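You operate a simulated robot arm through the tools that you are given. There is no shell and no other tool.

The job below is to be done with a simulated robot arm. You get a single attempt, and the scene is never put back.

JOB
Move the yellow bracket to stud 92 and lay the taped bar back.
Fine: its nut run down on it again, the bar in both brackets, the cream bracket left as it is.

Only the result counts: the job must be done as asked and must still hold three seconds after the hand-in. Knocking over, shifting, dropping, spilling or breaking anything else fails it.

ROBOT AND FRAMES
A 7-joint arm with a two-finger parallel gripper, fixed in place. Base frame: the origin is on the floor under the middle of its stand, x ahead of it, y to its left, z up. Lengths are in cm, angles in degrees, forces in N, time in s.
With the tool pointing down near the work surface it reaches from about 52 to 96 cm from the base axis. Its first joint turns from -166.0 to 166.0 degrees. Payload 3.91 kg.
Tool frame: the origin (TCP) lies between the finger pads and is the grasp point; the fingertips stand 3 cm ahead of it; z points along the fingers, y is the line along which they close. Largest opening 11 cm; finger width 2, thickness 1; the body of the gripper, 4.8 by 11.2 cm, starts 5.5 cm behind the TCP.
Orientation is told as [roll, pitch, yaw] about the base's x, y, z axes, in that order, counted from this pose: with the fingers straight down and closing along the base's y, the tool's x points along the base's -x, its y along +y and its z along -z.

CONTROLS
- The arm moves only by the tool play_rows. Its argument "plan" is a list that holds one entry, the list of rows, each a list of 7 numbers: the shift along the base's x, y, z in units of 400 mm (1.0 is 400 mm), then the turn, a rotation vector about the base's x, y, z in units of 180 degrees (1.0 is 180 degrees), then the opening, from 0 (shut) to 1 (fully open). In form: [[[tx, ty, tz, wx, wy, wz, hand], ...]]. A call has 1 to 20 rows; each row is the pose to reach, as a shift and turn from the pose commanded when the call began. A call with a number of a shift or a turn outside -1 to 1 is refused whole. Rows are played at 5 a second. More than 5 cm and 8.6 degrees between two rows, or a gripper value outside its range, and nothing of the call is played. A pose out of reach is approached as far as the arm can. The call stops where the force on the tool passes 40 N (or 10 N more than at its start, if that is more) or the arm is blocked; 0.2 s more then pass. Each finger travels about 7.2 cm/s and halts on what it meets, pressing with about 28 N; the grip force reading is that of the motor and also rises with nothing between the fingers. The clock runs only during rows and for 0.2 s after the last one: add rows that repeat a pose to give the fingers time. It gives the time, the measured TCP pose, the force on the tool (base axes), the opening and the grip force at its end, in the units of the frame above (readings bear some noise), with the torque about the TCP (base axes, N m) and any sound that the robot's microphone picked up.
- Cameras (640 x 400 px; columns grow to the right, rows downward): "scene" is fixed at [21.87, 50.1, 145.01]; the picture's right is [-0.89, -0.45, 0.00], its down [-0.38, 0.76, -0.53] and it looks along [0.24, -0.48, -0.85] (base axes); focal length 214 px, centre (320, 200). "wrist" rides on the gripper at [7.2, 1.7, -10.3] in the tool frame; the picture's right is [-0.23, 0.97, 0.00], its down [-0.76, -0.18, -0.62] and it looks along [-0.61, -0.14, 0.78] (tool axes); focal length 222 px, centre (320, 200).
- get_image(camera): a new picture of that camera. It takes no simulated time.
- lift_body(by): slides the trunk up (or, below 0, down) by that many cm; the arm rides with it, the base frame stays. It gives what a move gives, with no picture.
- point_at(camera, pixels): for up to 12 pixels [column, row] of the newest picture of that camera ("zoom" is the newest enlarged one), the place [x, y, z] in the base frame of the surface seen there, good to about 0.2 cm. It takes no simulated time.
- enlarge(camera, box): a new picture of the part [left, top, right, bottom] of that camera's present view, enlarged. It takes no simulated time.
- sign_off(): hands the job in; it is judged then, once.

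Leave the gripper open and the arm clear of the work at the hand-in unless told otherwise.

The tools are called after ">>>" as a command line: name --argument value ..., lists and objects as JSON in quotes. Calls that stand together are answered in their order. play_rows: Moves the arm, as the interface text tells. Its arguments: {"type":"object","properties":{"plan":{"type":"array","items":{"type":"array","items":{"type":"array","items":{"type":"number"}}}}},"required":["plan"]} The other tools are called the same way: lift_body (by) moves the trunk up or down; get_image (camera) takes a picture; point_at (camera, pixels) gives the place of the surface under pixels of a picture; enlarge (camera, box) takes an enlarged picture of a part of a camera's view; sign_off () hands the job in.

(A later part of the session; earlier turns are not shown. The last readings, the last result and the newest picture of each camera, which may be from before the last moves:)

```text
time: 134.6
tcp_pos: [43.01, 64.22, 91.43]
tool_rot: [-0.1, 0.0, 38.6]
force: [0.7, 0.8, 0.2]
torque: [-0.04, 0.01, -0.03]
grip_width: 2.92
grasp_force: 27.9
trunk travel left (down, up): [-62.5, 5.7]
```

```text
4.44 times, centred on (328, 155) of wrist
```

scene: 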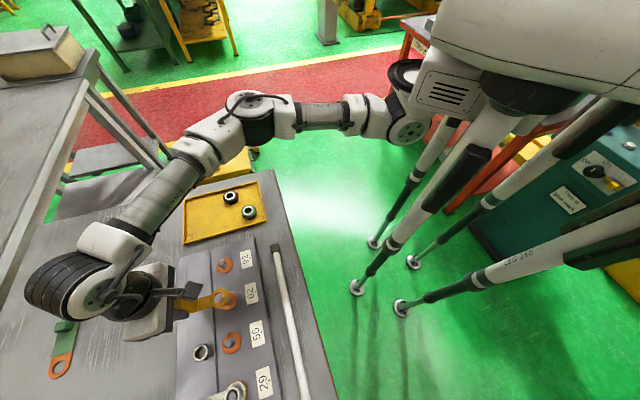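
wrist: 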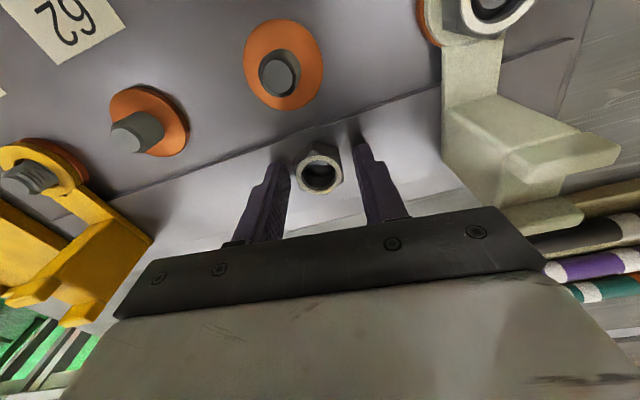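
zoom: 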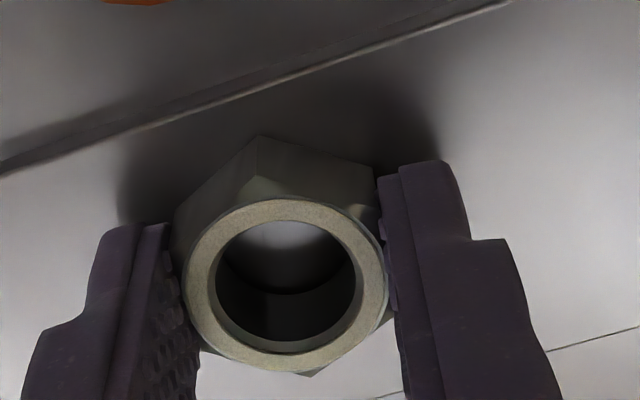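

Gripped. Lift to z≈100.5, carry to above stud 92 (51.5,47.4) while turning to yaw ≈88 (to have the most clockwise travel available).

>>> play_rows --plan '[[[0, 0, 0.03, 0, 0, 0, 0], [0, 0, 0.1, 0, 0, 0, 0], [0, 0, 0.18, 0, 0, 0, 0], [0, 0, 0.225, 0, 0, 0, 0], [0.03, -0.06, 0.225, 0, 0, 0.04, 0], [0.06, -0.12, 0.225, 0, 0, 0.08, 0], [0.09, -0.18, 0.225, 0, 0, 0.12, 0], [0.12, -0.24, 0.225, 0, 0, 0.16, 0], [0.15, -0.3, 0.225, 0, 0, 0.2, 0], [0.18, -0.36, 0.225, 0, 0, 0.24, 0], [0.212, -0.42, 0.225, 0, 0, 0.275, 0], [0.212, -0.42, 0.225, 0, 0, 0.275, 0]]]'

>>> get_image --camera "wrist"

```text
time: 137.2
tcp_pos: [51.59, 47.33, 100.33]
tool_rot: [0.1, -0.1, 88.2]
force: [0.5, -0.3, -1.2]
torque: [0.01, -0.02, -0.02]
grip_width: 2.92
grasp_force: 28.5
trunk travel left (down, up): [-62.5, 5.7]
```

```text
taken
```

wrist: 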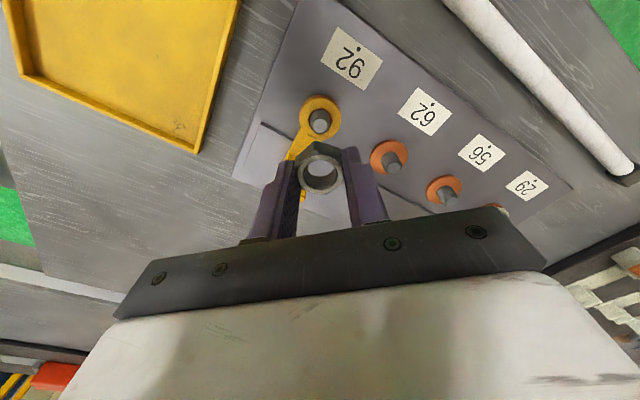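

Measuring nut-ring centre against stud 92's tip from this view.

>>> enlarge --camera "wrist" --box '[272, 90, 368, 200]'

```text
3.64 times, centred on (320, 145) of wrist
```

zoom: 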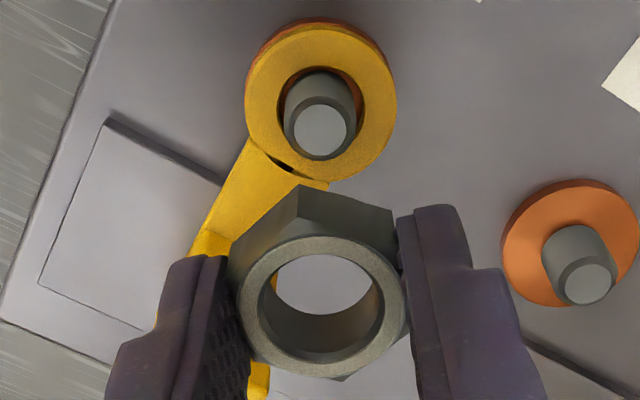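

>>> point_at --camera "zoom" --pixels '[[251, 305], [395, 300], [320, 244], [322, 367], [270, 265], [370, 260], [268, 350], [375, 350], [319, 131], [298, 131], [340, 131], [319, 150]]'

```text
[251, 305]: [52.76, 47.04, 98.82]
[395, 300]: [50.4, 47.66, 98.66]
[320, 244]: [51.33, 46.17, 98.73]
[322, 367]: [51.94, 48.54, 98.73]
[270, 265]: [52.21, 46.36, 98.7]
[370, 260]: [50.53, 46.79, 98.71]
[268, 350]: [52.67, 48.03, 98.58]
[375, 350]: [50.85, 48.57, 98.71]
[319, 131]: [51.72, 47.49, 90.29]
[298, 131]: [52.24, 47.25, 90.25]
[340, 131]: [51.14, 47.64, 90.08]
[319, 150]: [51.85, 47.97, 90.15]
```

Nut centre ≈(51.59,47.40), stud ≈(51.63,47.43): well centred. Lowering 6.2 cm so that the nut hovers ~0.5 cm above the stud tip.

>>> play_rows --plan '[[[0.001, 0.0007, -0.06, 0, 0, 0, 0], [0.001, 0.0007, -0.11, 0, 0, 0, 0], [0.001, 0.0007, -0.145, 0, 0, 0, 0], [0.001, 0.0007, -0.155, 0, 0, 0, 0], [0.001, 0.0007, -0.155, 0, 0, 0, 0]]]'

>>> enlarge --camera "wrist" --box '[256, 110, 400, 200]'

>>> point_at --camera "zoom" --pixels '[[200, 285], [372, 280], [288, 208], [285, 355], [225, 230], [345, 225], [345, 335], [225, 330], [285, 245]]'

```text
time: 138.4
tcp_pos: [51.64, 47.35, 94.07]
tool_rot: [-0.1, 0.0, 88.1]
force: [-0.8, 0.0, -0.5]
torque: [-0.02, 0.02, -0.01]
grip_width: 2.92
grasp_force: 28.6
trunk travel left (down, up): [-62.5, 5.7]
```

```text
4.44 times, centred on (328, 155) of wrist
```

zoom: 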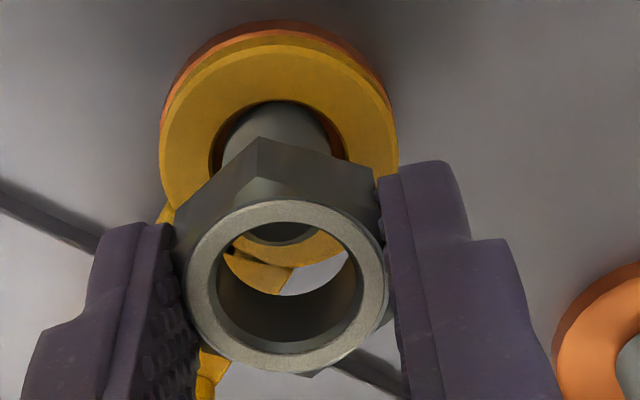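

```text
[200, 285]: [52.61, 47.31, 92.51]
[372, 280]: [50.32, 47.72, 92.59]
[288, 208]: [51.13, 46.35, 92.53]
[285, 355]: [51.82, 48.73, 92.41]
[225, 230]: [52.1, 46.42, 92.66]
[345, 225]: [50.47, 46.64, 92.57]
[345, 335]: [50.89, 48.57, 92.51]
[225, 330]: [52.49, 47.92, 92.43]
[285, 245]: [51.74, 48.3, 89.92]
```

Ring at 92.53 (nut bottom ≈90.8). Lowering 0.9 cm in small steps and reading the force.

>>> play_rows --plan '[[[0, 0, -0.005, 0, 0, 0, 0], [0, 0, -0.01, 0, 0, 0, 0], [0, 0, -0.015, 0, 0, 0, 0], [0, 0, -0.019, 0, 0, 0, 0], [0, 0, -0.0225, 0, 0, 0, 0], [0, 0, -0.0225, 0, 0, 0, 0]]]'

>>> enlarge --camera "wrist" --box '[256, 110, 400, 200]'

```text
time: 139.8
tcp_pos: [51.42, 47.54, 93.1]
tool_rot: [0.0, 0.0, 88.1]
force: [1.3, -0.8, 0.0]
torque: [0.02, 0.01, 0.03]
grip_width: 2.92
grasp_force: 28.3
trunk travel left (down, up): [-62.5, 5.7]
```

```text
4.44 times, centred on (328, 155) of wrist
```

zoom: 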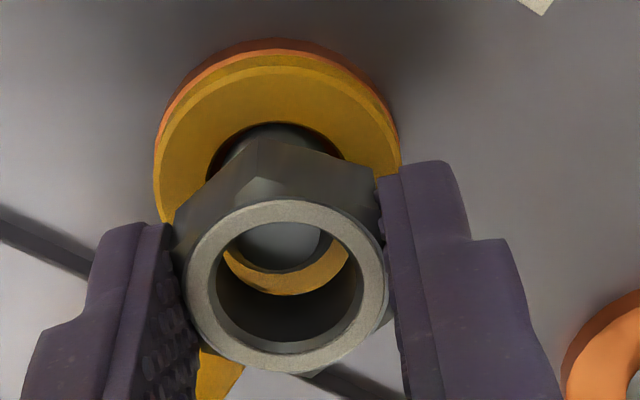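

No contact force; the nut is passing over the stud tip. Lowering 0.6 cm more.

>>> play_rows --plan '[[[0, 0, -0.004, 0, 0, 0, 0], [0, 0, -0.008, 0, 0, 0, 0], [0, 0, -0.012, 0, 0, 0, 0], [0, 0, -0.015, 0, 0, 0, 0], [0, 0, -0.015, 0, 0, 0, 0]]]'

>>> enlarge --camera "wrist" --box '[256, 110, 400, 200]'

>>> point_at --camera "zoom" --pixels '[[200, 285], [372, 280], [288, 208], [285, 355], [225, 230], [345, 225], [345, 335], [225, 330], [275, 250]]'

```text
time: 141.0
tcp_pos: [51.51, 47.38, 92.69]
tool_rot: [0.0, 0.0, 88.1]
force: [0.0, -0.6, -0.5]
torque: [0.01, -0.02, 0.0]
grip_width: 2.91
grasp_force: 28.1
trunk travel left (down, up): [-62.5, 5.7]
```

```text
4.44 times, centred on (328, 155) of wrist
```

zoom: 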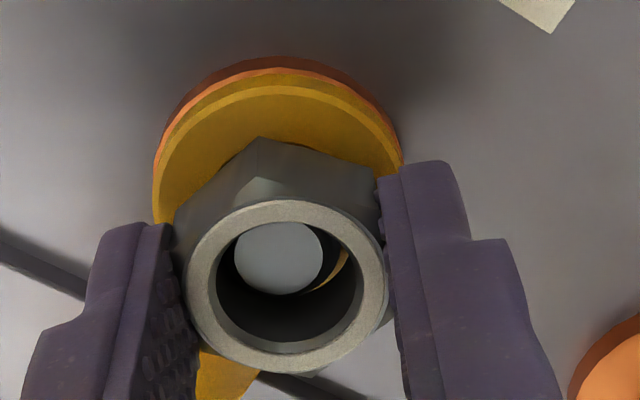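

```text
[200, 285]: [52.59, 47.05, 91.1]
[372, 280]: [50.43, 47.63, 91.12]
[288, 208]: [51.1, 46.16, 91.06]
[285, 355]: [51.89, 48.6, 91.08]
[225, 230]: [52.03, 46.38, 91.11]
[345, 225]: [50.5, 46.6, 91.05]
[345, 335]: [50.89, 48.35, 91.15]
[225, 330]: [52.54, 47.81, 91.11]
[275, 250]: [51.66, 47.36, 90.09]
```

Ring at 91.1; the stud appears ~0.1 cm towards +x of the bore's centre. Shift (+0.1,+0.05) and lower 0.25 cm.

>>> play_rows --plan '[[[0.0025, 0.001, 0, 0, 0, 0, 0], [0.0025, 0.001, -0.003, 0, 0, 0, 0], [0.0025, 0.001, -0.006, 0, 0, 0, 0], [0.0025, 0.001, -0.006, 0, 0, 0, 0]]]'

>>> enlarge --camera "wrist" --box '[256, 110, 400, 200]'

```text
time: 142.0
tcp_pos: [51.54, 47.39, 92.56]
tool_rot: [0.1, 0.1, 88.1]
force: [1.2, -9.5, 6.2]
torque: [-0.51, 0.08, -0.03]
grip_width: 2.91
grasp_force: 28.2
trunk travel left (down, up): [-62.5, 5.7]
```

```text
4.44 times, centred on (328, 155) of wrist
```

zoom: 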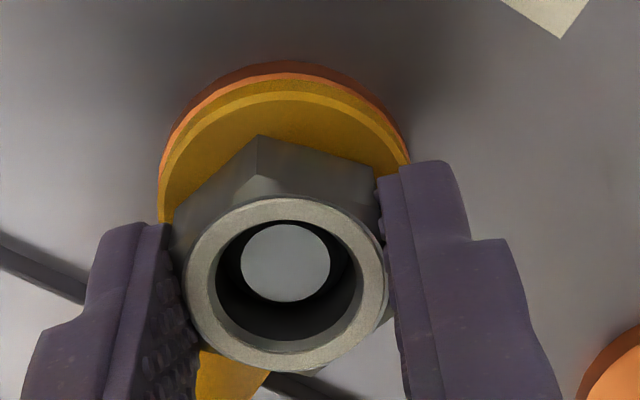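

Contact (Fz +6, Fy −9.5): the nut meets the thread. Correct y by −0.05 and turn clockwise 60° while following down 0.06 cm.

>>> play_rows --plan '[[[0, -0.0012, 0, 0, 0, -0.0476, 0], [0, -0.0012, -0.0003, 0, 0, -0.0952, 0], [0, -0.0012, -0.0006, 0, 0, -0.1428, 0], [0, -0.0012, -0.0009, 0, 0, -0.1904, 0], [0, -0.0012, -0.0012, 0, 0, -0.238, 0], [0, -0.0012, -0.0014, 0, 0, -0.2856, 0], [0, -0.0012, -0.0015, 0, 0, -0.3332, 0], [0, -0.0012, -0.0015, 0, 0, -0.3332, 0]]]'

>>> enlarge --camera "wrist" --box '[256, 110, 400, 200]'

>>> point_at --camera "zoom" --pixels '[[200, 285], [372, 280], [288, 205], [285, 355], [225, 230], [345, 225], [345, 335], [225, 330], [285, 262]]'

```text
time: 143.8
tcp_pos: [51.62, 47.28, 92.16]
tool_rot: [-0.1, 0.0, 28.0]
force: [0.1, -11.5, 2.1]
torque: [-0.37, -0.02, -0.01]
grip_width: 2.91
grasp_force: 28.0
trunk travel left (down, up): [-62.5, 5.7]
```

```text
4.44 times, centred on (328, 155) of wrist
```

zoom: 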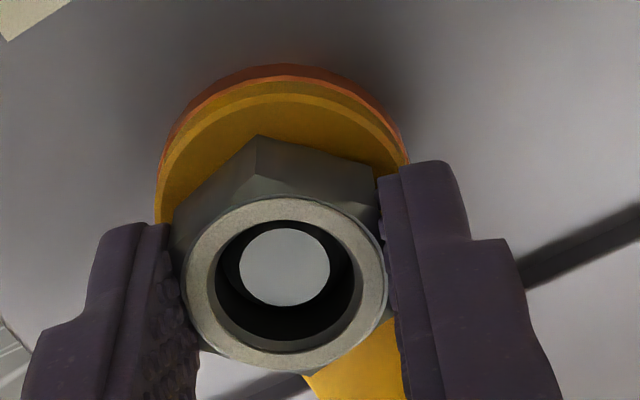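

```text
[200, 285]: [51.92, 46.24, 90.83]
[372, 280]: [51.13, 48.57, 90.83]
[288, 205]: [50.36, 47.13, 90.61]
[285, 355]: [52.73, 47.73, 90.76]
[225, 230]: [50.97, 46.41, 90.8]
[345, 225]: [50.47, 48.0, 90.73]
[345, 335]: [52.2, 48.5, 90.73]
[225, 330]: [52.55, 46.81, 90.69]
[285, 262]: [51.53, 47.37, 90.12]
```

Ring is down to 90.75 and the axial force is dropping: it's threading on. Continue −120° with 0.18 cm follow-down, y −0.05.

>>> play_rows --plan '[[[0, -0.0013, -0.0003, 0, 0, -0.0476, 0], [0, -0.0013, -0.0006, 0, 0, -0.0952, 0], [0, -0.0013, -0.0009, 0, 0, -0.1428, 0], [0, -0.0013, -0.0012, 0, 0, -0.1904, 0], [0, -0.0013, -0.0015, 0, 0, -0.238, 0], [0, -0.0013, -0.0018, 0, 0, -0.2856, 0], [0, -0.0013, -0.0021, 0, 0, -0.3332, 0], [0, -0.0013, -0.0021, 0, 0, -0.3332, 0]]]'

>>> enlarge --camera "wrist" --box '[256, 110, 400, 200]'

>>> point_at --camera "zoom" --pixels '[[200, 285], [372, 280], [288, 205], [285, 355], [225, 230], [345, 225], [345, 335], [225, 330], [285, 262]]'

```text
time: 145.6
tcp_pos: [51.56, 47.41, 92.25]
tool_rot: [0.0, -0.1, -32.0]
force: [-1.1, 2.9, -4.1]
torque: [0.11, 0.04, -0.03]
grip_width: 2.93
grasp_force: 28.0
trunk travel left (down, up): [-62.5, 5.7]
```

```text
4.44 times, centred on (328, 155) of wrist
```

zoom: 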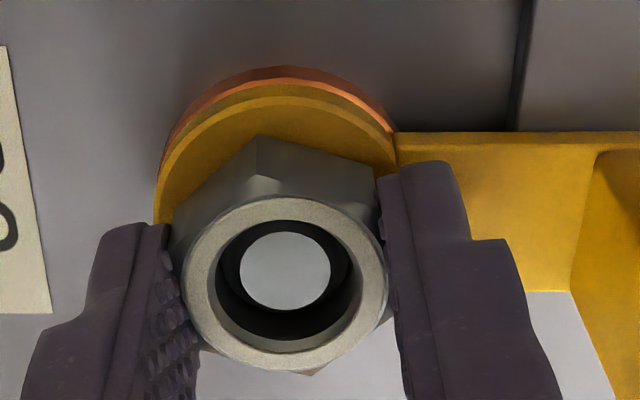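

```text
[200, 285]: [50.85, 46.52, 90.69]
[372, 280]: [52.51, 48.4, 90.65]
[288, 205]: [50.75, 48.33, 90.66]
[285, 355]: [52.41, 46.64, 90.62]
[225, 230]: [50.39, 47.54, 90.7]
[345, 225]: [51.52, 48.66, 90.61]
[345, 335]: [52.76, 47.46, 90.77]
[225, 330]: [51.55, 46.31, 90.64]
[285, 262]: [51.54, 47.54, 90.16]
```

Fz −4: the thread is now pulling the nut down (ring 90.67). Continue −60° with 0.14 cm follow-down.

>>> play_rows --plan '[[[0, 0, -0.0008, 0, 0, -0.0476, 0], [0, 0, -0.0014, 0, 0, -0.0952, 0], [0, 0, -0.0019, 0, 0, -0.1428, 0], [0, 0, -0.0024, 0, 0, -0.1904, 0], [0, 0, -0.0029, 0, 0, -0.238, 0], [0, 0, -0.0033, 0, 0, -0.2856, 0], [0, 0, -0.0036, 0, 0, -0.3332, 0], [0, 0, -0.0036, 0, 0, -0.3332, 0]]]'

>>> enlarge --camera "wrist" --box '[256, 110, 400, 200]'

>>> point_at --camera "zoom" --pixels '[[200, 285], [372, 280], [288, 205], [285, 355], [225, 230], [345, 225], [345, 335], [225, 330], [285, 265]]'

```text
time: 147.4
tcp_pos: [51.66, 47.5, 92.1]
tool_rot: [0.0, 0.0, -92.0]
force: [4.1, 13.0, -4.5]
torque: [0.42, -0.05, -0.03]
grip_width: 2.95
grasp_force: 28.2
trunk travel left (down, up): [-62.5, 5.7]
```

```text
4.44 times, centred on (328, 155) of wrist
```

zoom: 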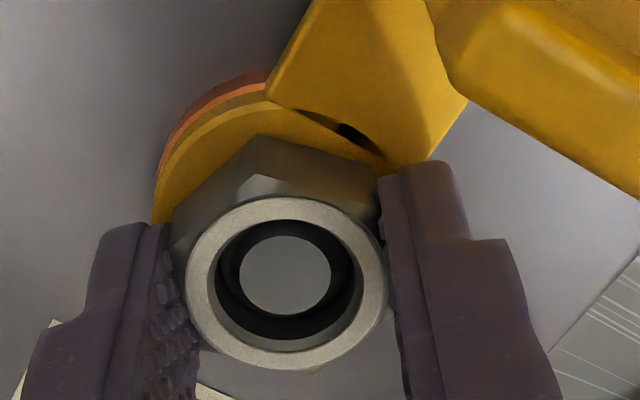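

```text
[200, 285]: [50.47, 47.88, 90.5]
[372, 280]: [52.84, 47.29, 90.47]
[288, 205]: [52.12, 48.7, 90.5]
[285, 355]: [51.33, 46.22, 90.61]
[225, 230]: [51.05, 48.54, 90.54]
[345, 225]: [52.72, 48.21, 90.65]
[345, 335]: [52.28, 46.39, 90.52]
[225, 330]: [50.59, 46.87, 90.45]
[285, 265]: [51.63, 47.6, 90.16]
```

Ring 90.53, nearly at the original seated height (90.48). Correct laterally (+0.02,+0.07) and go on −34° with 0.1 cm follow-down.

>>> play_rows --plan '[[[0.0005, 0.0017, -0.001, 0, 0, -0.047, 0], [0.0005, 0.0017, -0.0017, 0, 0, -0.094, 0], [0.0005, 0.0017, -0.0022, 0, 0, -0.141, 0], [0.0005, 0.0017, -0.0026, 0, 0, -0.188, 0], [0.0005, 0.0017, -0.0026, 0, 0, -0.188, 0]]]'

>>> enlarge --camera "wrist" --box '[256, 110, 400, 200]'

>>> point_at --camera "zoom" --pixels '[[200, 285], [372, 280], [288, 205], [285, 355], [225, 230], [345, 225], [345, 335], [225, 330], [285, 270]]'

```text
time: 148.6
tcp_pos: [51.64, 47.3, 92.13]
tool_rot: [0.1, -0.1, -125.8]
force: [0.3, -5.9, -1.4]
torque: [-0.19, 0.08, 0.2]
grip_width: 3.02
grasp_force: 27.9
trunk travel left (down, up): [-62.5, 5.7]
```

```text
4.44 times, centred on (328, 155) of wrist
```

zoom: 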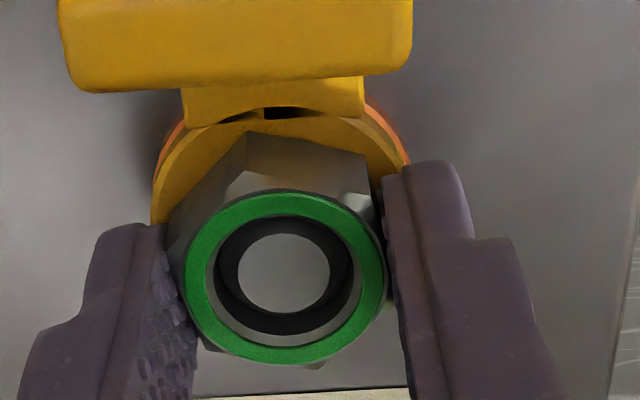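

```text
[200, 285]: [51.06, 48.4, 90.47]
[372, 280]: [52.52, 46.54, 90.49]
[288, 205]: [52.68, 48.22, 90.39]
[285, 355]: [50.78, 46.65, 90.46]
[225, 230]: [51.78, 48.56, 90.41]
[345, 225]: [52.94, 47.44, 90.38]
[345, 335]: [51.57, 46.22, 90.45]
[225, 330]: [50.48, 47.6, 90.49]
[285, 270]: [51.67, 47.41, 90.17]
```

The nut's ring has turned green and the torque rose (grip 3.02 cm, nut stopped): it is run down and seated (ring z≈90.45). Opening the fingers and rising straight up.

>>> play_rows --plan '[[[0, 0, 0, 0, 0, 0, 0.3], [0, 0, 0, 0, 0, 0, 0.4], [0, 0, 0, 0, 0, 0, 0.4], [0, 0, 0.02, 0, 0, 0, 0.4], [0, 0, 0.07, 0, 0, 0, 0.4], [0, 0, 0.14, 0, 0, 0, 0.4], [0, 0, 0.22, 0, 0, 0, 0.4], [0, 0, 0.22, 0, 0, 0, 0.4]]]'

>>> get_image --camera "wrist"

>>> enlarge --camera "wrist" --box '[240, 20, 400, 150]'

```text
time: 150.4
tcp_pos: [51.65, 47.45, 100.97]
tool_rot: [0.0, 0.0, -125.7]
force: [0.1, 1.0, -0.1]
torque: [-0.03, -0.02, 0.0]
grip_width: 4.4
grasp_force: 0.0
trunk travel left (down, up): [-62.5, 5.7]
```

```text
taken
```

wrist: 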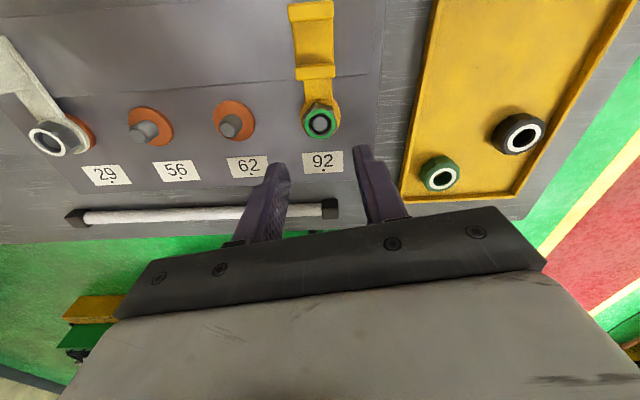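

```text
3.08 times, centred on (320, 85) of wrist
```

zoom: 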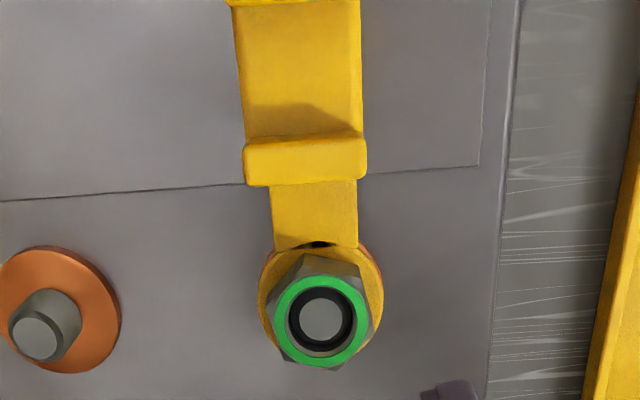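

Nut is on stud 92 with a green ring. Checking the bracket's prongs in position (it may have twisted slightly with the nut).

>>> enlarge --camera "wrist" --box '[260, 0, 380, 140]'

```text
2.86 times, centred on (320, 70) of wrist
```

zoom: 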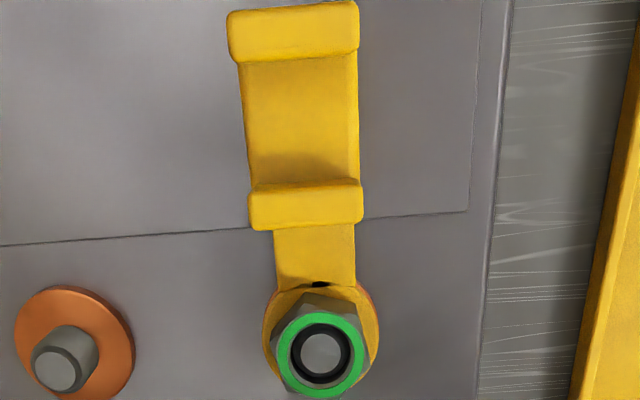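

>>> point_at --camera "zoom" --pixels '[[242, 35], [290, 30], [345, 25], [262, 205], [305, 200], [350, 198], [265, 120], [345, 115], [320, 352], [283, 255], [350, 255], [305, 72]]'

```text
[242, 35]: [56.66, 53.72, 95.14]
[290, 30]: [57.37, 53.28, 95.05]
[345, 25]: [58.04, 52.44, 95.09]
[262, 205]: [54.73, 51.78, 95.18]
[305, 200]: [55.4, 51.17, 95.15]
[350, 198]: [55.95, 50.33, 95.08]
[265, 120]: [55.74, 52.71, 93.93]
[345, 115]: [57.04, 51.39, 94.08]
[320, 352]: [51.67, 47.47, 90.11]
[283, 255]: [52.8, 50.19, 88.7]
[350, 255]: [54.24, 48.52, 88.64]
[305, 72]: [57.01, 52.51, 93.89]
```

Cradle on 92 is at along-line 3.0, w≈76.7 – aligned with the bar line. Now fetch the bar: go at z≈101 to above its middle (29.6,50.85), yaw −46.

>>> play_rows --plan '[[[-0.055, 0.0085, 0, 0, 0, 0.0443, 0.4], [-0.11, 0.017, 0, 0, 0, 0.0886, 0.4], [-0.165, 0.0255, 0, 0, 0, 0.1329, 0.4], [-0.22, 0.034, 0, 0, 0, 0.1772, 0.4], [-0.275, 0.0425, 0, 0, 0, 0.2215, 0.4], [-0.33, 0.051, 0, 0, 0, 0.2658, 0.4], [-0.385, 0.0595, 0, 0, 0, 0.31, 0.4], [-0.44, 0.068, 0, 0, 0, 0.3544, 0.4], [-0.496, 0.077, 0, 0, 0, 0.3987, 0.4], [-0.551, 0.085, 0, 0, 0, 0.443, 0.4], [-0.551, 0.085, 0, 0, 0, 0.443, 0.4]]]'

>>> get_image --camera "wrist"

>>> get_image --camera "scene"

```text
time: 152.8
tcp_pos: [29.58, 50.85, 100.75]
tool_rot: [0.1, 0.0, -45.8]
force: [-0.1, 0.4, 0.0]
torque: [0.04, 0.01, 0.05]
grip_width: 4.41
grasp_force: 0.2
trunk travel left (down, up): [-62.5, 5.7]
```

```text
taken
```

wrist: 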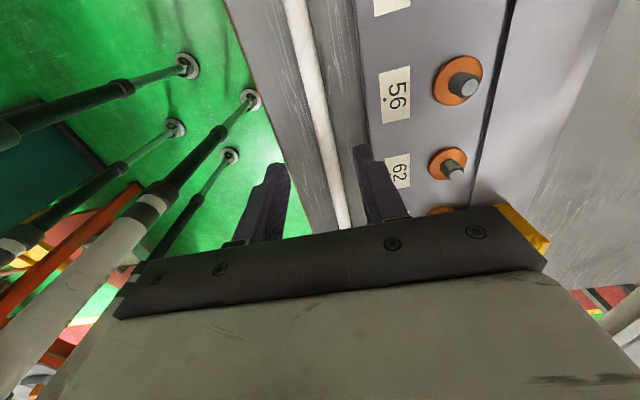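

```text
taken
```

scene: 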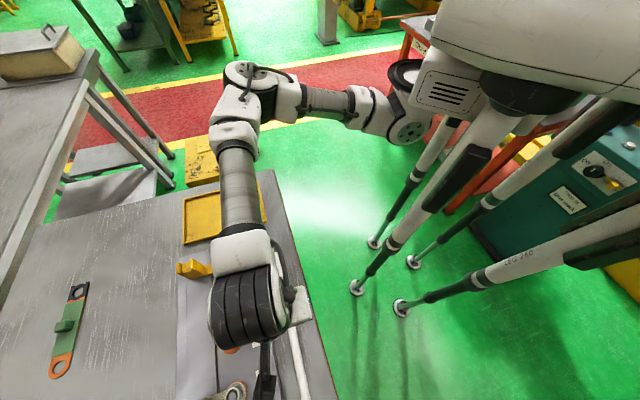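

Measuring the bar's line under the gripper.

>>> point_at --camera "wrist" --pixels '[[295, 5], [302, 40], [312, 80], [322, 120], [332, 165], [340, 205], [344, 225]]'

```text
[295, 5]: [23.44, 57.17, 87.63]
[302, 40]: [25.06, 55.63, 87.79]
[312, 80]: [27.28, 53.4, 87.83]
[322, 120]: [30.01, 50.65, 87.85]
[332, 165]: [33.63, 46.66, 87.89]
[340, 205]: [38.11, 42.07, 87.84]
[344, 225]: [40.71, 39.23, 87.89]
```

The bar lies right under the gripper (top z≈87.85). Descend to z≈89.15 and close on it.

>>> play_rows --plan '[[[0.0012, 0.0012, -0.1, 0, 0, 0, 0.4], [0.0012, 0.0012, -0.19, 0, 0, 0, 0.4], [0.0012, 0.0012, -0.25, 0, 0, 0, 0.4], [0.0012, 0.0012, -0.28, 0, 0, 0, 0.4], [0.0012, 0.0012, -0.29, 0, 0, 0, 0.4], [0.0012, 0.0012, -0.29, 0, 0, 0, 0.4]]]'

>>> get_image --camera "wrist"

```text
time: 154.2
tcp_pos: [29.45, 50.88, 89.2]
tool_rot: [-0.1, 0.0, -46.0]
force: [0.6, 0.0, -0.2]
torque: [-0.01, -0.01, 0.0]
grip_width: 4.39
grasp_force: 0.0
trunk travel left (down, up): [-62.5, 5.7]
```

```text
taken
```

wrist: 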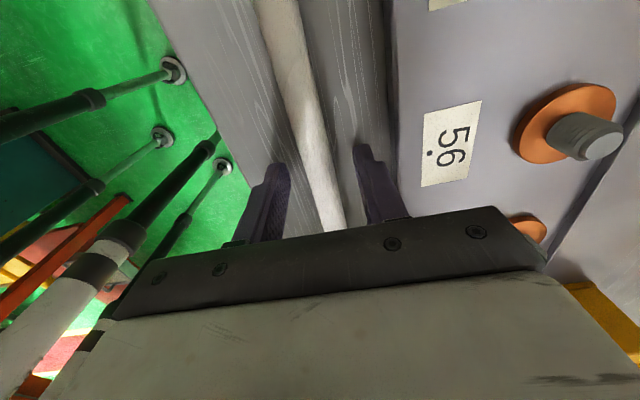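

>>> play_rows --plan '[[[0, 0, 0, 0, 0, 0, 0.33], [0, 0, 0, 0, 0, 0, 0.27], [0, 0, 0, 0, 0, 0, 0.21], [0, 0, 0, 0, 0, 0, 0.16], [0, 0, 0, 0, 0, 0, 0.05], [0, 0, 0, 0, 0, 0, 0], [0, 0, 0, 0, 0, 0, 0]]]'

```text
time: 155.8
tcp_pos: [29.38, 50.82, 89.24]
tool_rot: [0.0, -0.1, -45.9]
force: [-0.2, -2.2, 0.6]
torque: [-0.02, 0.03, -0.07]
grip_width: 1.85
grasp_force: 28.1
trunk travel left (down, up): [-62.5, 5.7]
```

Bar gripped (1.85 cm). Lift to z≈106, carry to above the brackets with its centre shifted 3 cm toward the tray end (so that the cradle on 92 holds the taped part, not the cap): TCP (45.57,62.83), yaw −45.

>>> play_rows --plan '[[[0, 0, 0.02, 0, 0, 0, 0], [0, 0, 0.06, 0, 0, 0, 0], [0, 0, 0.14, 0, 0, 0, 0], [0, 0, 0.22, 0, 0, 0, 0], [0, 0, 0.3, 0, 0, 0, 0], [0, 0, 0.38, 0, 0, 0, 0], [0, 0, 0.42, 0, 0, 0, 0], [0.06, 0.045, 0.42, 0, 0, 0.005, 0], [0.13, 0.097, 0.42, 0, 0, 0.005, 0], [0.2, 0.149, 0.42, 0, 0, 0.005, 0], [0.27, 0.2, 0.42, 0, 0, 0.005, 0], [0.34, 0.253, 0.42, 0, 0, 0.005, 0], [0.4, 0.298, 0.42, 0, 0, 0.005, 0], [0.403, 0.3, 0.42, 0, 0, 0.005, 0], [0.403, 0.3, 0.42, 0, 0, 0.005, 0]]]'

>>> get_image --camera "wrist"

>>> get_image --camera "scene"

```text
time: 159.0
tcp_pos: [45.7, 62.89, 105.9]
tool_rot: [0.1, -0.1, -45.0]
force: [-0.4, 0.6, -2.4]
torque: [0.01, 0.0, 0.0]
grip_width: 1.82
grasp_force: 28.2
trunk travel left (down, up): [-62.5, 5.7]
```

```text
taken
```

wrist: 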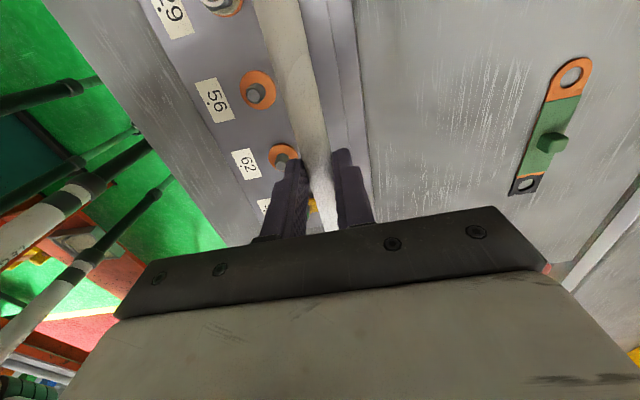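

```text
taken
```

scene: 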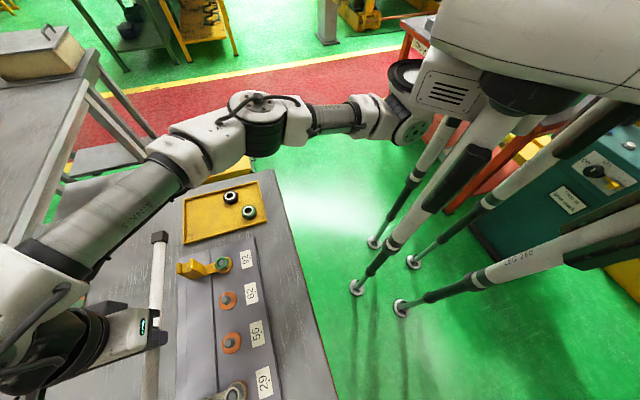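

Held above. Measuring the bar's line and cap position in the air.

>>> point_at --camera "scene" --pixels '[[158, 234], [159, 240], [158, 246], [157, 260], [155, 290], [180, 268], [200, 268], [220, 262]]'

>>> point_at --camera "wrist" --pixels '[[274, 5], [280, 30], [288, 60], [298, 100], [308, 140], [316, 175]]'

```text
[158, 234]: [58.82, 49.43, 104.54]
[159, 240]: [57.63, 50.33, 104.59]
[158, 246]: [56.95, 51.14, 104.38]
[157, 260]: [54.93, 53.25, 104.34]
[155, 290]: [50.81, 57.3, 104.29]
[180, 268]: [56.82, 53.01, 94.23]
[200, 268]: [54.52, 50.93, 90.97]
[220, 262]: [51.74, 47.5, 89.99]
```

```text
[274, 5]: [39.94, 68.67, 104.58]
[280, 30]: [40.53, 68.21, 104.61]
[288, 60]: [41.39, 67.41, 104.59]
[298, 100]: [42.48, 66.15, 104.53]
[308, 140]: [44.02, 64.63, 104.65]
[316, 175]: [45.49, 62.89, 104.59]
```

I'll shift 0.7 cm more toward the tray so the cap clears the cradle safely. First a scene zoom to judge the cradle on 92 against the bar.

>>> enlarge --camera "scene" --box '[140, 225, 240, 295]'

```text
5.71 times, centred on (190, 260) of scene
```

zoom: 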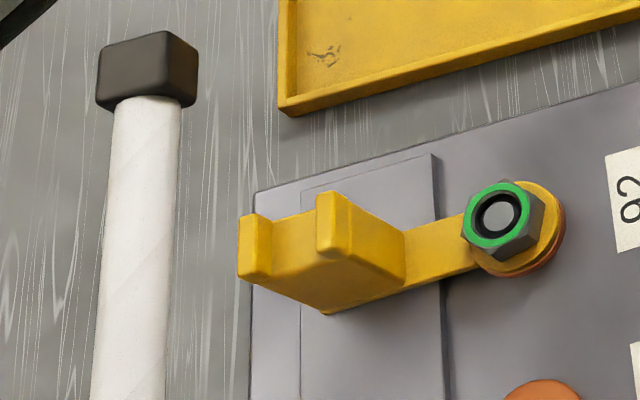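

>>> point_at --camera "zoom" --pixels '[[322, 198], [330, 225], [335, 250], [245, 222], [255, 245], [260, 268], [290, 225], [300, 250], [380, 230], [145, 120], [140, 200], [130, 60]]'

```text
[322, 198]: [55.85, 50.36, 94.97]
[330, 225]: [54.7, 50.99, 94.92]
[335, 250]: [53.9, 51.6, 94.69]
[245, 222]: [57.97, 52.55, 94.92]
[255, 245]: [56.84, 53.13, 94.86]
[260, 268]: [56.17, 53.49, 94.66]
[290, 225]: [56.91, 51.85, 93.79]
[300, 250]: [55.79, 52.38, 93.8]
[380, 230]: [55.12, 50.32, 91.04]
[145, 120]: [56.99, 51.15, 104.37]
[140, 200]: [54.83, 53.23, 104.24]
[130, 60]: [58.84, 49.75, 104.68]
```

In the scene view both bar (w≈76.44) and cradle (w≈76.4) agree. Shift 0.7 cm along the line and lower to z≈98.9 (bar bottom ≈0.5 above the prongs), then check.

>>> play_rows --plan '[[[0.0125, -0.0125, 0, 0, 0, 0, 0], [0.0125, -0.0125, -0.06, 0, 0, 0, 0], [0.0125, -0.0125, -0.12, 0, 0, 0, 0], [0.0125, -0.0125, -0.16, 0, 0, 0, 0], [0.0125, -0.0125, -0.175, 0, 0, 0, 0], [0.0125, -0.0125, -0.175, 0, 0, 0, 0]]]'

>>> enlarge --camera "scene" --box '[150, 235, 240, 295]'

>>> get_image --camera "wrist"

```text
time: 160.4
tcp_pos: [46.27, 62.58, 98.93]
tool_rot: [0.0, -0.1, -45.0]
force: [-0.2, 0.1, -2.0]
torque: [0.0, -0.01, 0.0]
grip_width: 1.84
grasp_force: 28.6
trunk travel left (down, up): [-62.5, 5.7]
```

```text
6.67 times, centred on (195, 265) of scene
```

zoom: 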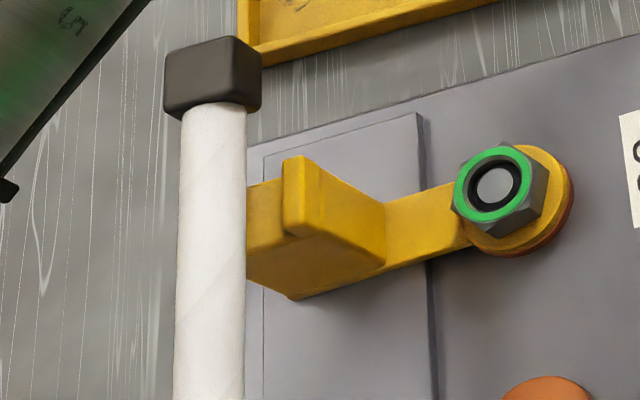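

```text
taken
```

wrist: 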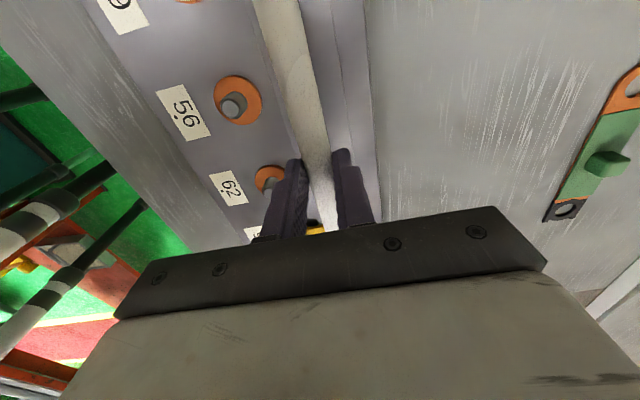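

>>> point_at --camera "zoom" --pixels '[[212, 115], [212, 150], [210, 200], [208, 260], [205, 330], [212, 60], [290, 165], [298, 200], [310, 230], [360, 230], [190, 60], [245, 60]]'

>>> point_at --camera "wrist" --pixels '[[272, 10], [280, 40], [290, 80], [302, 120], [314, 160], [320, 190]]'

```text
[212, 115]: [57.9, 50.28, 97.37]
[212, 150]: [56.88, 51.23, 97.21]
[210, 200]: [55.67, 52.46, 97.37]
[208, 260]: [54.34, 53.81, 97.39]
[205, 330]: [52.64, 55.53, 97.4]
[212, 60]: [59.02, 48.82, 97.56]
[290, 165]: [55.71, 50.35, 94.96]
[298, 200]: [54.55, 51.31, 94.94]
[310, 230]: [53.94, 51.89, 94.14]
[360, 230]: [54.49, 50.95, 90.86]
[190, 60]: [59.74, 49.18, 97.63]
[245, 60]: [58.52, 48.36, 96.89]
```

```text
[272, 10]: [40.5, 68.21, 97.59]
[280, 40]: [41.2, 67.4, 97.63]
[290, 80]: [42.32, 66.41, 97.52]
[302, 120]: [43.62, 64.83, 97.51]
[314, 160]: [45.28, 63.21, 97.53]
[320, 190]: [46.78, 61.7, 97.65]
```

Bar line and the 92 cradle agree to within ~0.05 cm, bar parallel to the stud line, cap starts ≈1.2 cm past the prongs. Lowering 0.9 cm slowly into the cradles and reading the forces.

>>> play_rows --plan '[[[0, 0, -0.006, 0, 0, 0, 0], [0, 0, -0.012, 0, 0, 0, 0], [0, 0, -0.018, 0, 0, 0, 0], [0, 0, -0.0225, 0, 0, 0, 0], [0, 0, -0.0225, 0, 0, 0, 0]]]'

>>> enlarge --camera "scene" --box '[150, 235, 240, 295]'

```text
time: 161.6
tcp_pos: [46.21, 62.46, 98.16]
tool_rot: [0.0, 0.0, -45.0]
force: [0.1, -0.7, -2.4]
torque: [0.0, 0.01, -0.01]
grip_width: 1.84
grasp_force: 28.1
trunk travel left (down, up): [-62.5, 5.7]
```

```text
6.67 times, centred on (195, 265) of scene
```

zoom: 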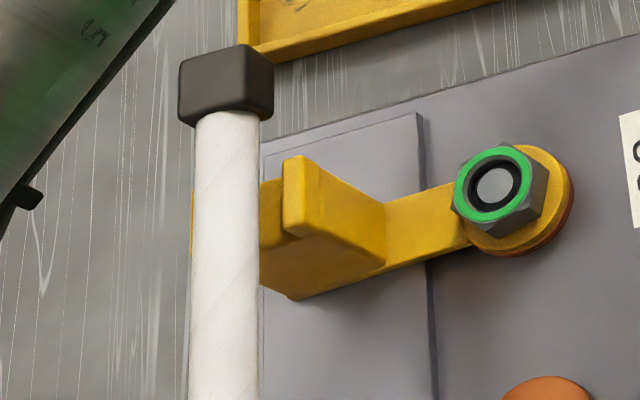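

No contact yet. Lowering another 0.6 cm.

>>> play_rows --plan '[[[0, 0, -0.005, 0, 0, 0, 0], [0, 0, -0.01, 0, 0, 0, 0], [0, 0, -0.015, 0, 0, 0, 0], [0, 0, -0.015, 0, 0, 0, 0]]]'

>>> enlarge --camera "scene" --box '[150, 235, 240, 295]'

```text
time: 162.6
tcp_pos: [46.3, 62.42, 97.74]
tool_rot: [0.2, 0.1, -45.1]
force: [3.6, 7.4, 17.1]
torque: [0.01, -0.53, 0.06]
grip_width: 1.86
grasp_force: 28.3
trunk travel left (down, up): [-62.5, 5.7]
```

```text
6.67 times, centred on (195, 265) of scene
```

zoom: 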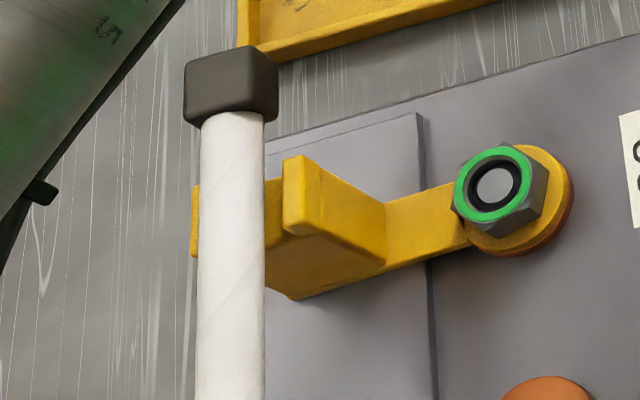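

Contact (+17 N) about 0.6 cm above the seat. From the scene zoom the bar sits ~0.25–0.5 cm too far outward (inner gap visible, outer prong covered), and the torque also points to contact on the outer side. Back up 0.5 cm, shift 0.25 cm inward, lower again gently.

>>> play_rows --plan '[[[0, 0, 0.006, 0, 0, 0, 0], [0, 0, 0.0125, 0, 0, 0, 0], [-0.0044, -0.0044, 0.0125, 0, 0, 0, 0], [-0.0044, -0.0044, 0.008, 0, 0, 0, 0], [-0.0044, -0.0044, 0.004, 0, 0, 0, 0], [-0.0044, -0.0044, 0.001, 0, 0, 0, 0], [-0.0044, -0.0044, 0.001, 0, 0, 0, 0]]]'

>>> enlarge --camera "scene" --box '[150, 235, 240, 295]'

```text
time: 164.2
tcp_pos: [46.13, 62.12, 97.5]
tool_rot: [0.0, 0.0, -45.0]
force: [0.5, 0.1, -2.8]
torque: [0.01, -0.01, -0.01]
grip_width: 1.82
grasp_force: 28.6
trunk travel left (down, up): [-62.5, 5.7]
```

```text
6.67 times, centred on (195, 265) of scene
```

zoom: 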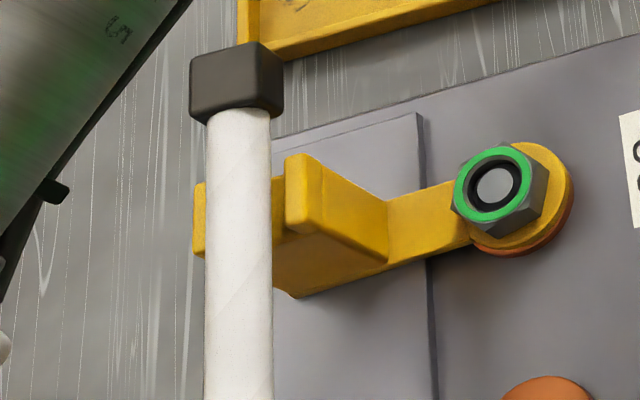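

No contact now at a lower height than before – it's going in. Lowering further 0.3 cm.

>>> play_rows --plan '[[[0, 0, -0.003, 0, 0, 0, 0], [0, 0, -0.006, 0, 0, 0, 0], [0, 0, -0.0075, 0, 0, 0, 0], [0, 0, -0.0075, 0, 0, 0, 0]]]'

```text
time: 165.2
tcp_pos: [46.13, 62.34, 97.33]
tool_rot: [0.1, 0.1, -45.0]
force: [0.0, -0.2, 3.4]
torque: [0.65, 0.6, -0.02]
grip_width: 1.83
grasp_force: 28.5
trunk travel left (down, up): [-62.5, 5.7]
```

Light contact now comes from the cream end (torque), with no sideways force – it is reaching the cream cradle's floor. Lowering 0.12 cm more.

>>> play_rows --plan '[[[0, 0, -0.0015, 0, 0, 0, 0], [0, 0, -0.003, 0, 0, 0, 0], [0, 0, -0.003, 0, 0, 0, 0]]]'

>>> enlarge --camera "scene" --box '[150, 235, 240, 295]'

>>> get_image --camera "wrist"

```text
time: 166.0
tcp_pos: [46.06, 62.1, 97.16]
tool_rot: [0.1, 0.0, -44.9]
force: [0.5, 0.3, 3.9]
torque: [0.59, 0.55, -0.09]
grip_width: 1.81
grasp_force: 28.3
trunk travel left (down, up): [-62.5, 5.7]
```

```text
6.67 times, centred on (195, 265) of scene
```

zoom: 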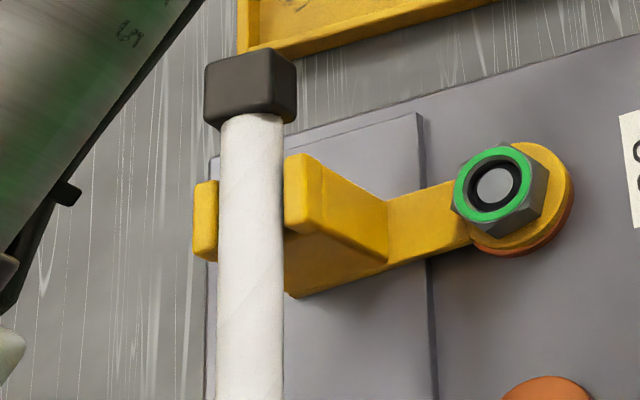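

```text
taken
```

wrist: 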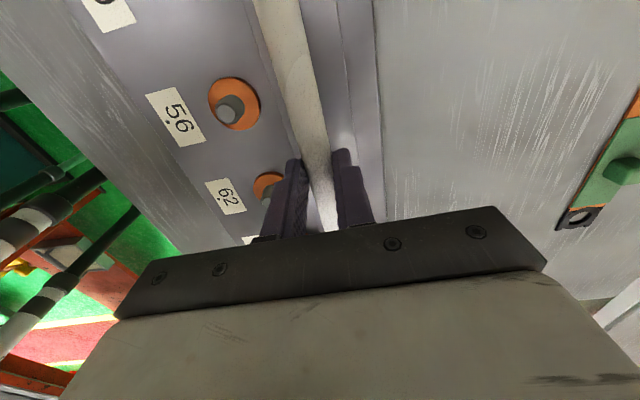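

In the scene zoom the bar now lies between both prongs of the yellow bracket. Measuring the bar's height along its length.

>>> point_at --camera "zoom" --pixels '[[250, 130], [250, 170], [250, 210], [250, 260], [250, 330], [295, 165], [302, 200], [205, 190], [207, 220], [230, 75]]'

>>> point_at --camera "wrist" --pixels '[[275, 8], [284, 40], [295, 80], [306, 120], [316, 160], [322, 190]]'

```text
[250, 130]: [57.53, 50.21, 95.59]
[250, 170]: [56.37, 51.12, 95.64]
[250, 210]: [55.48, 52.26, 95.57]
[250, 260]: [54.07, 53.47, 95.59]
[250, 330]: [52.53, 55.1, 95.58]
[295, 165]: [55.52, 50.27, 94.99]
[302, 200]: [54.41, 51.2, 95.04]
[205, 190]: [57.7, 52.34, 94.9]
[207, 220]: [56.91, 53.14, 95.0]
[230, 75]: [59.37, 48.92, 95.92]
```

```text
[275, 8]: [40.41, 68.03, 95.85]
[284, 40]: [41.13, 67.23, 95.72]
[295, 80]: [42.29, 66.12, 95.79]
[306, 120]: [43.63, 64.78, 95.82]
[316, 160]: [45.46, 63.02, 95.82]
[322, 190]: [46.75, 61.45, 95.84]
```

Bar top ≈95.6 (scene) all along – same as in its original seat. Opening the fingers slowly to let it settle, without moving.

>>> play_rows --plan '[[[0, 0, 0, 0, 0, 0, 0.19], [0, 0, 0, 0, 0, 0, 0.22], [0, 0, 0, 0, 0, 0, 0.26], [0, 0, 0, 0, 0, 0, 0.3], [0, 0, 0, 0, 0, 0, 0.35], [0, 0, 0, 0, 0, 0, 0.35]]]'

>>> get_image --camera "wrist"

>>> enlarge --camera "scene" --box '[150, 235, 240, 295]'

```text
time: 167.4
tcp_pos: [45.97, 62.22, 97.22]
tool_rot: [-0.1, 0.1, -45.0]
force: [0.4, -0.4, -0.9]
torque: [-0.02, -0.01, 0.0]
grip_width: 3.84
grasp_force: 0.1
trunk travel left (down, up): [-62.5, 5.7]
```

```text
taken
```

wrist: 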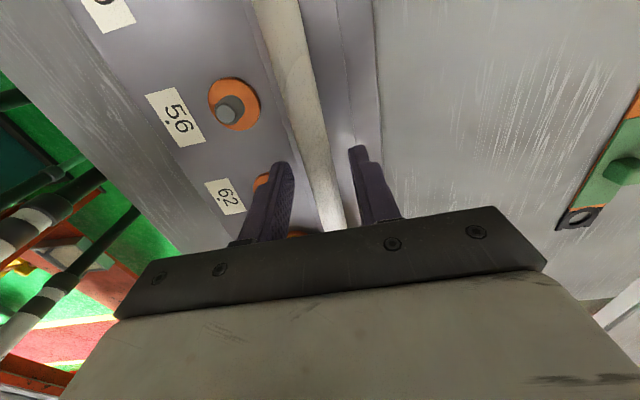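

```text
6.67 times, centred on (195, 265) of scene
```

zoom: 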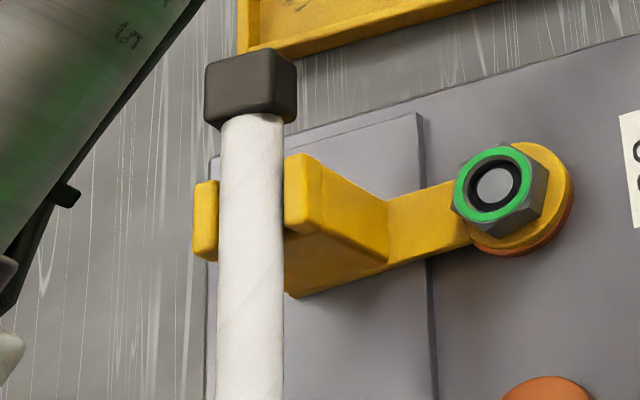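

The bar rests. Rising straight up 9 cm, then inspecting both brackets.

>>> play_rows --plan '[[[0, 0, 0.02, 0, 0, 0, 0.35], [0, 0, 0.06, 0, 0, 0, 0.35], [0, 0, 0.12, 0, 0, 0, 0.35], [0, 0, 0.2, 0, 0, 0, 0.35], [0, 0, 0.24, 0, 0, 0, 0.35], [0, 0, 0.24, 0, 0, 0, 0.5]]]'

>>> get_image --camera "wrist"

>>> get_image --camera "scene"

```text
time: 168.8
tcp_pos: [46.0, 62.27, 106.71]
tool_rot: [0.0, 0.1, -45.0]
force: [0.2, -0.4, -0.3]
torque: [0.0, 0.0, 0.02]
grip_width: 5.5
grasp_force: 0.1
trunk travel left (down, up): [-62.5, 5.7]
```

```text
taken
```

wrist: 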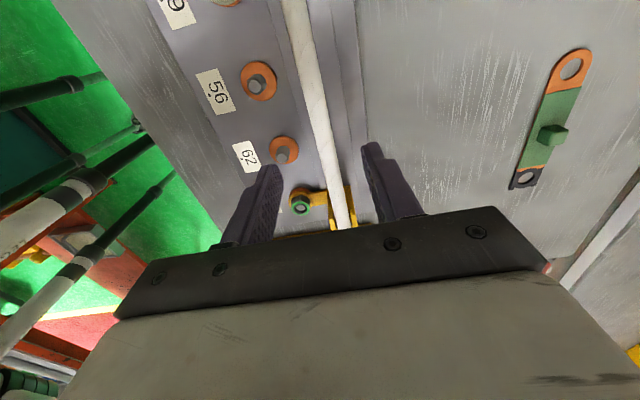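

```text
taken
```

scene: 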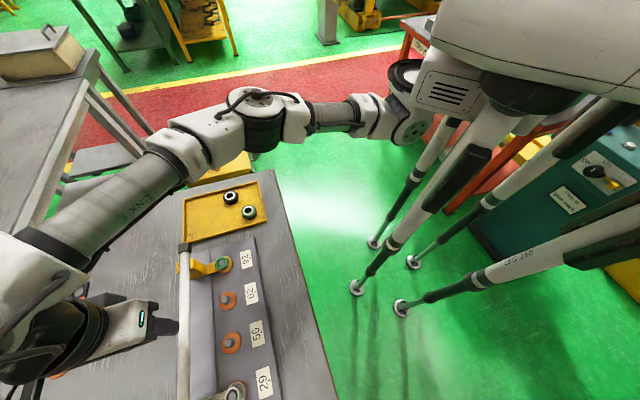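

Moving to the overview pose used before (yaw −135, ≈(41,59.6,107.5)) to inspect both brackets and the cream end.

>>> play_rows --plan '[[[-0.01, -0.005, 0.02, 0, 0, -0.0417, 0.5], [-0.02, -0.011, 0.02, 0, 0, -0.0833, 0.5], [-0.03, -0.017, 0.02, 0, 0, -0.125, 0.5], [-0.04, -0.022, 0.02, 0, 0, -0.1667, 0.5], [-0.052, -0.028, 0.02, 0, 0, -0.2083, 0.5], [-0.063, -0.034, 0.02, 0, 0, -0.25, 0.5], [-0.073, -0.039, 0.02, 0, 0, -0.2917, 0.5], [-0.083, -0.045, 0.02, 0, 0, -0.3333, 0.5], [-0.094, -0.05, 0.02, 0, 0, -0.375, 0.5], [-0.104, -0.056, 0.02, 0, 0, -0.4167, 0.5], [-0.115, -0.062, 0.02, 0, 0, -0.4583, 0.5], [-0.125, -0.067, 0.02, 0, 0, -0.5, 0.5], [-0.125, -0.067, 0.02, 0, 0, -0.5, 0.5]]]'

>>> get_image --camera "wrist"

>>> enlarge --camera "wrist" --box '[60, 0, 280, 138]'

>>> enlarge --camera "wrist" --box '[340, 0, 560, 138]'

```text
time: 171.6
tcp_pos: [41.02, 59.57, 107.52]
tool_rot: [0.0, 0.1, -135.0]
force: [0.4, -0.8, 0.1]
torque: [-0.02, 0.03, 0.01]
grip_width: 5.51
grasp_force: 0.1
trunk travel left (down, up): [-62.5, 5.7]
```

```text
taken
```

wrist: 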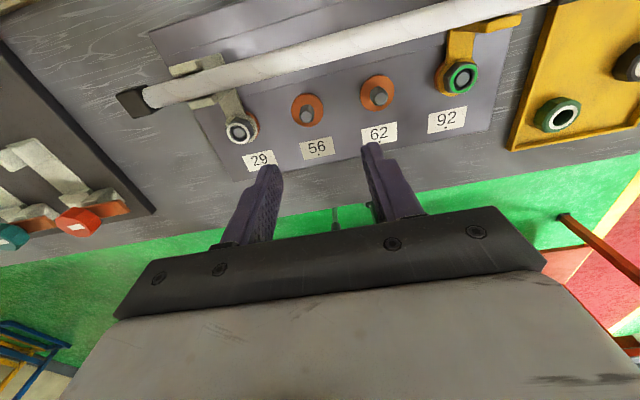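

```text
2.90 times, centred on (170, 69) of wrist
```

zoom: 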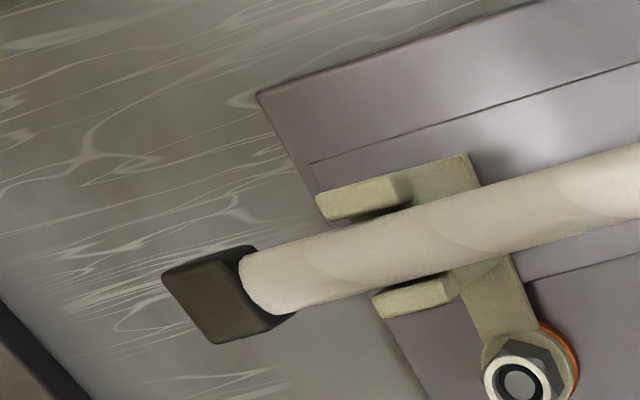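

```text
2.90 times, centred on (450, 69) of wrist
```

zoom: 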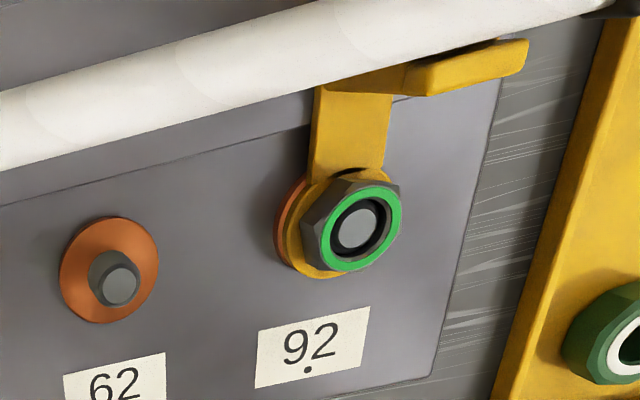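

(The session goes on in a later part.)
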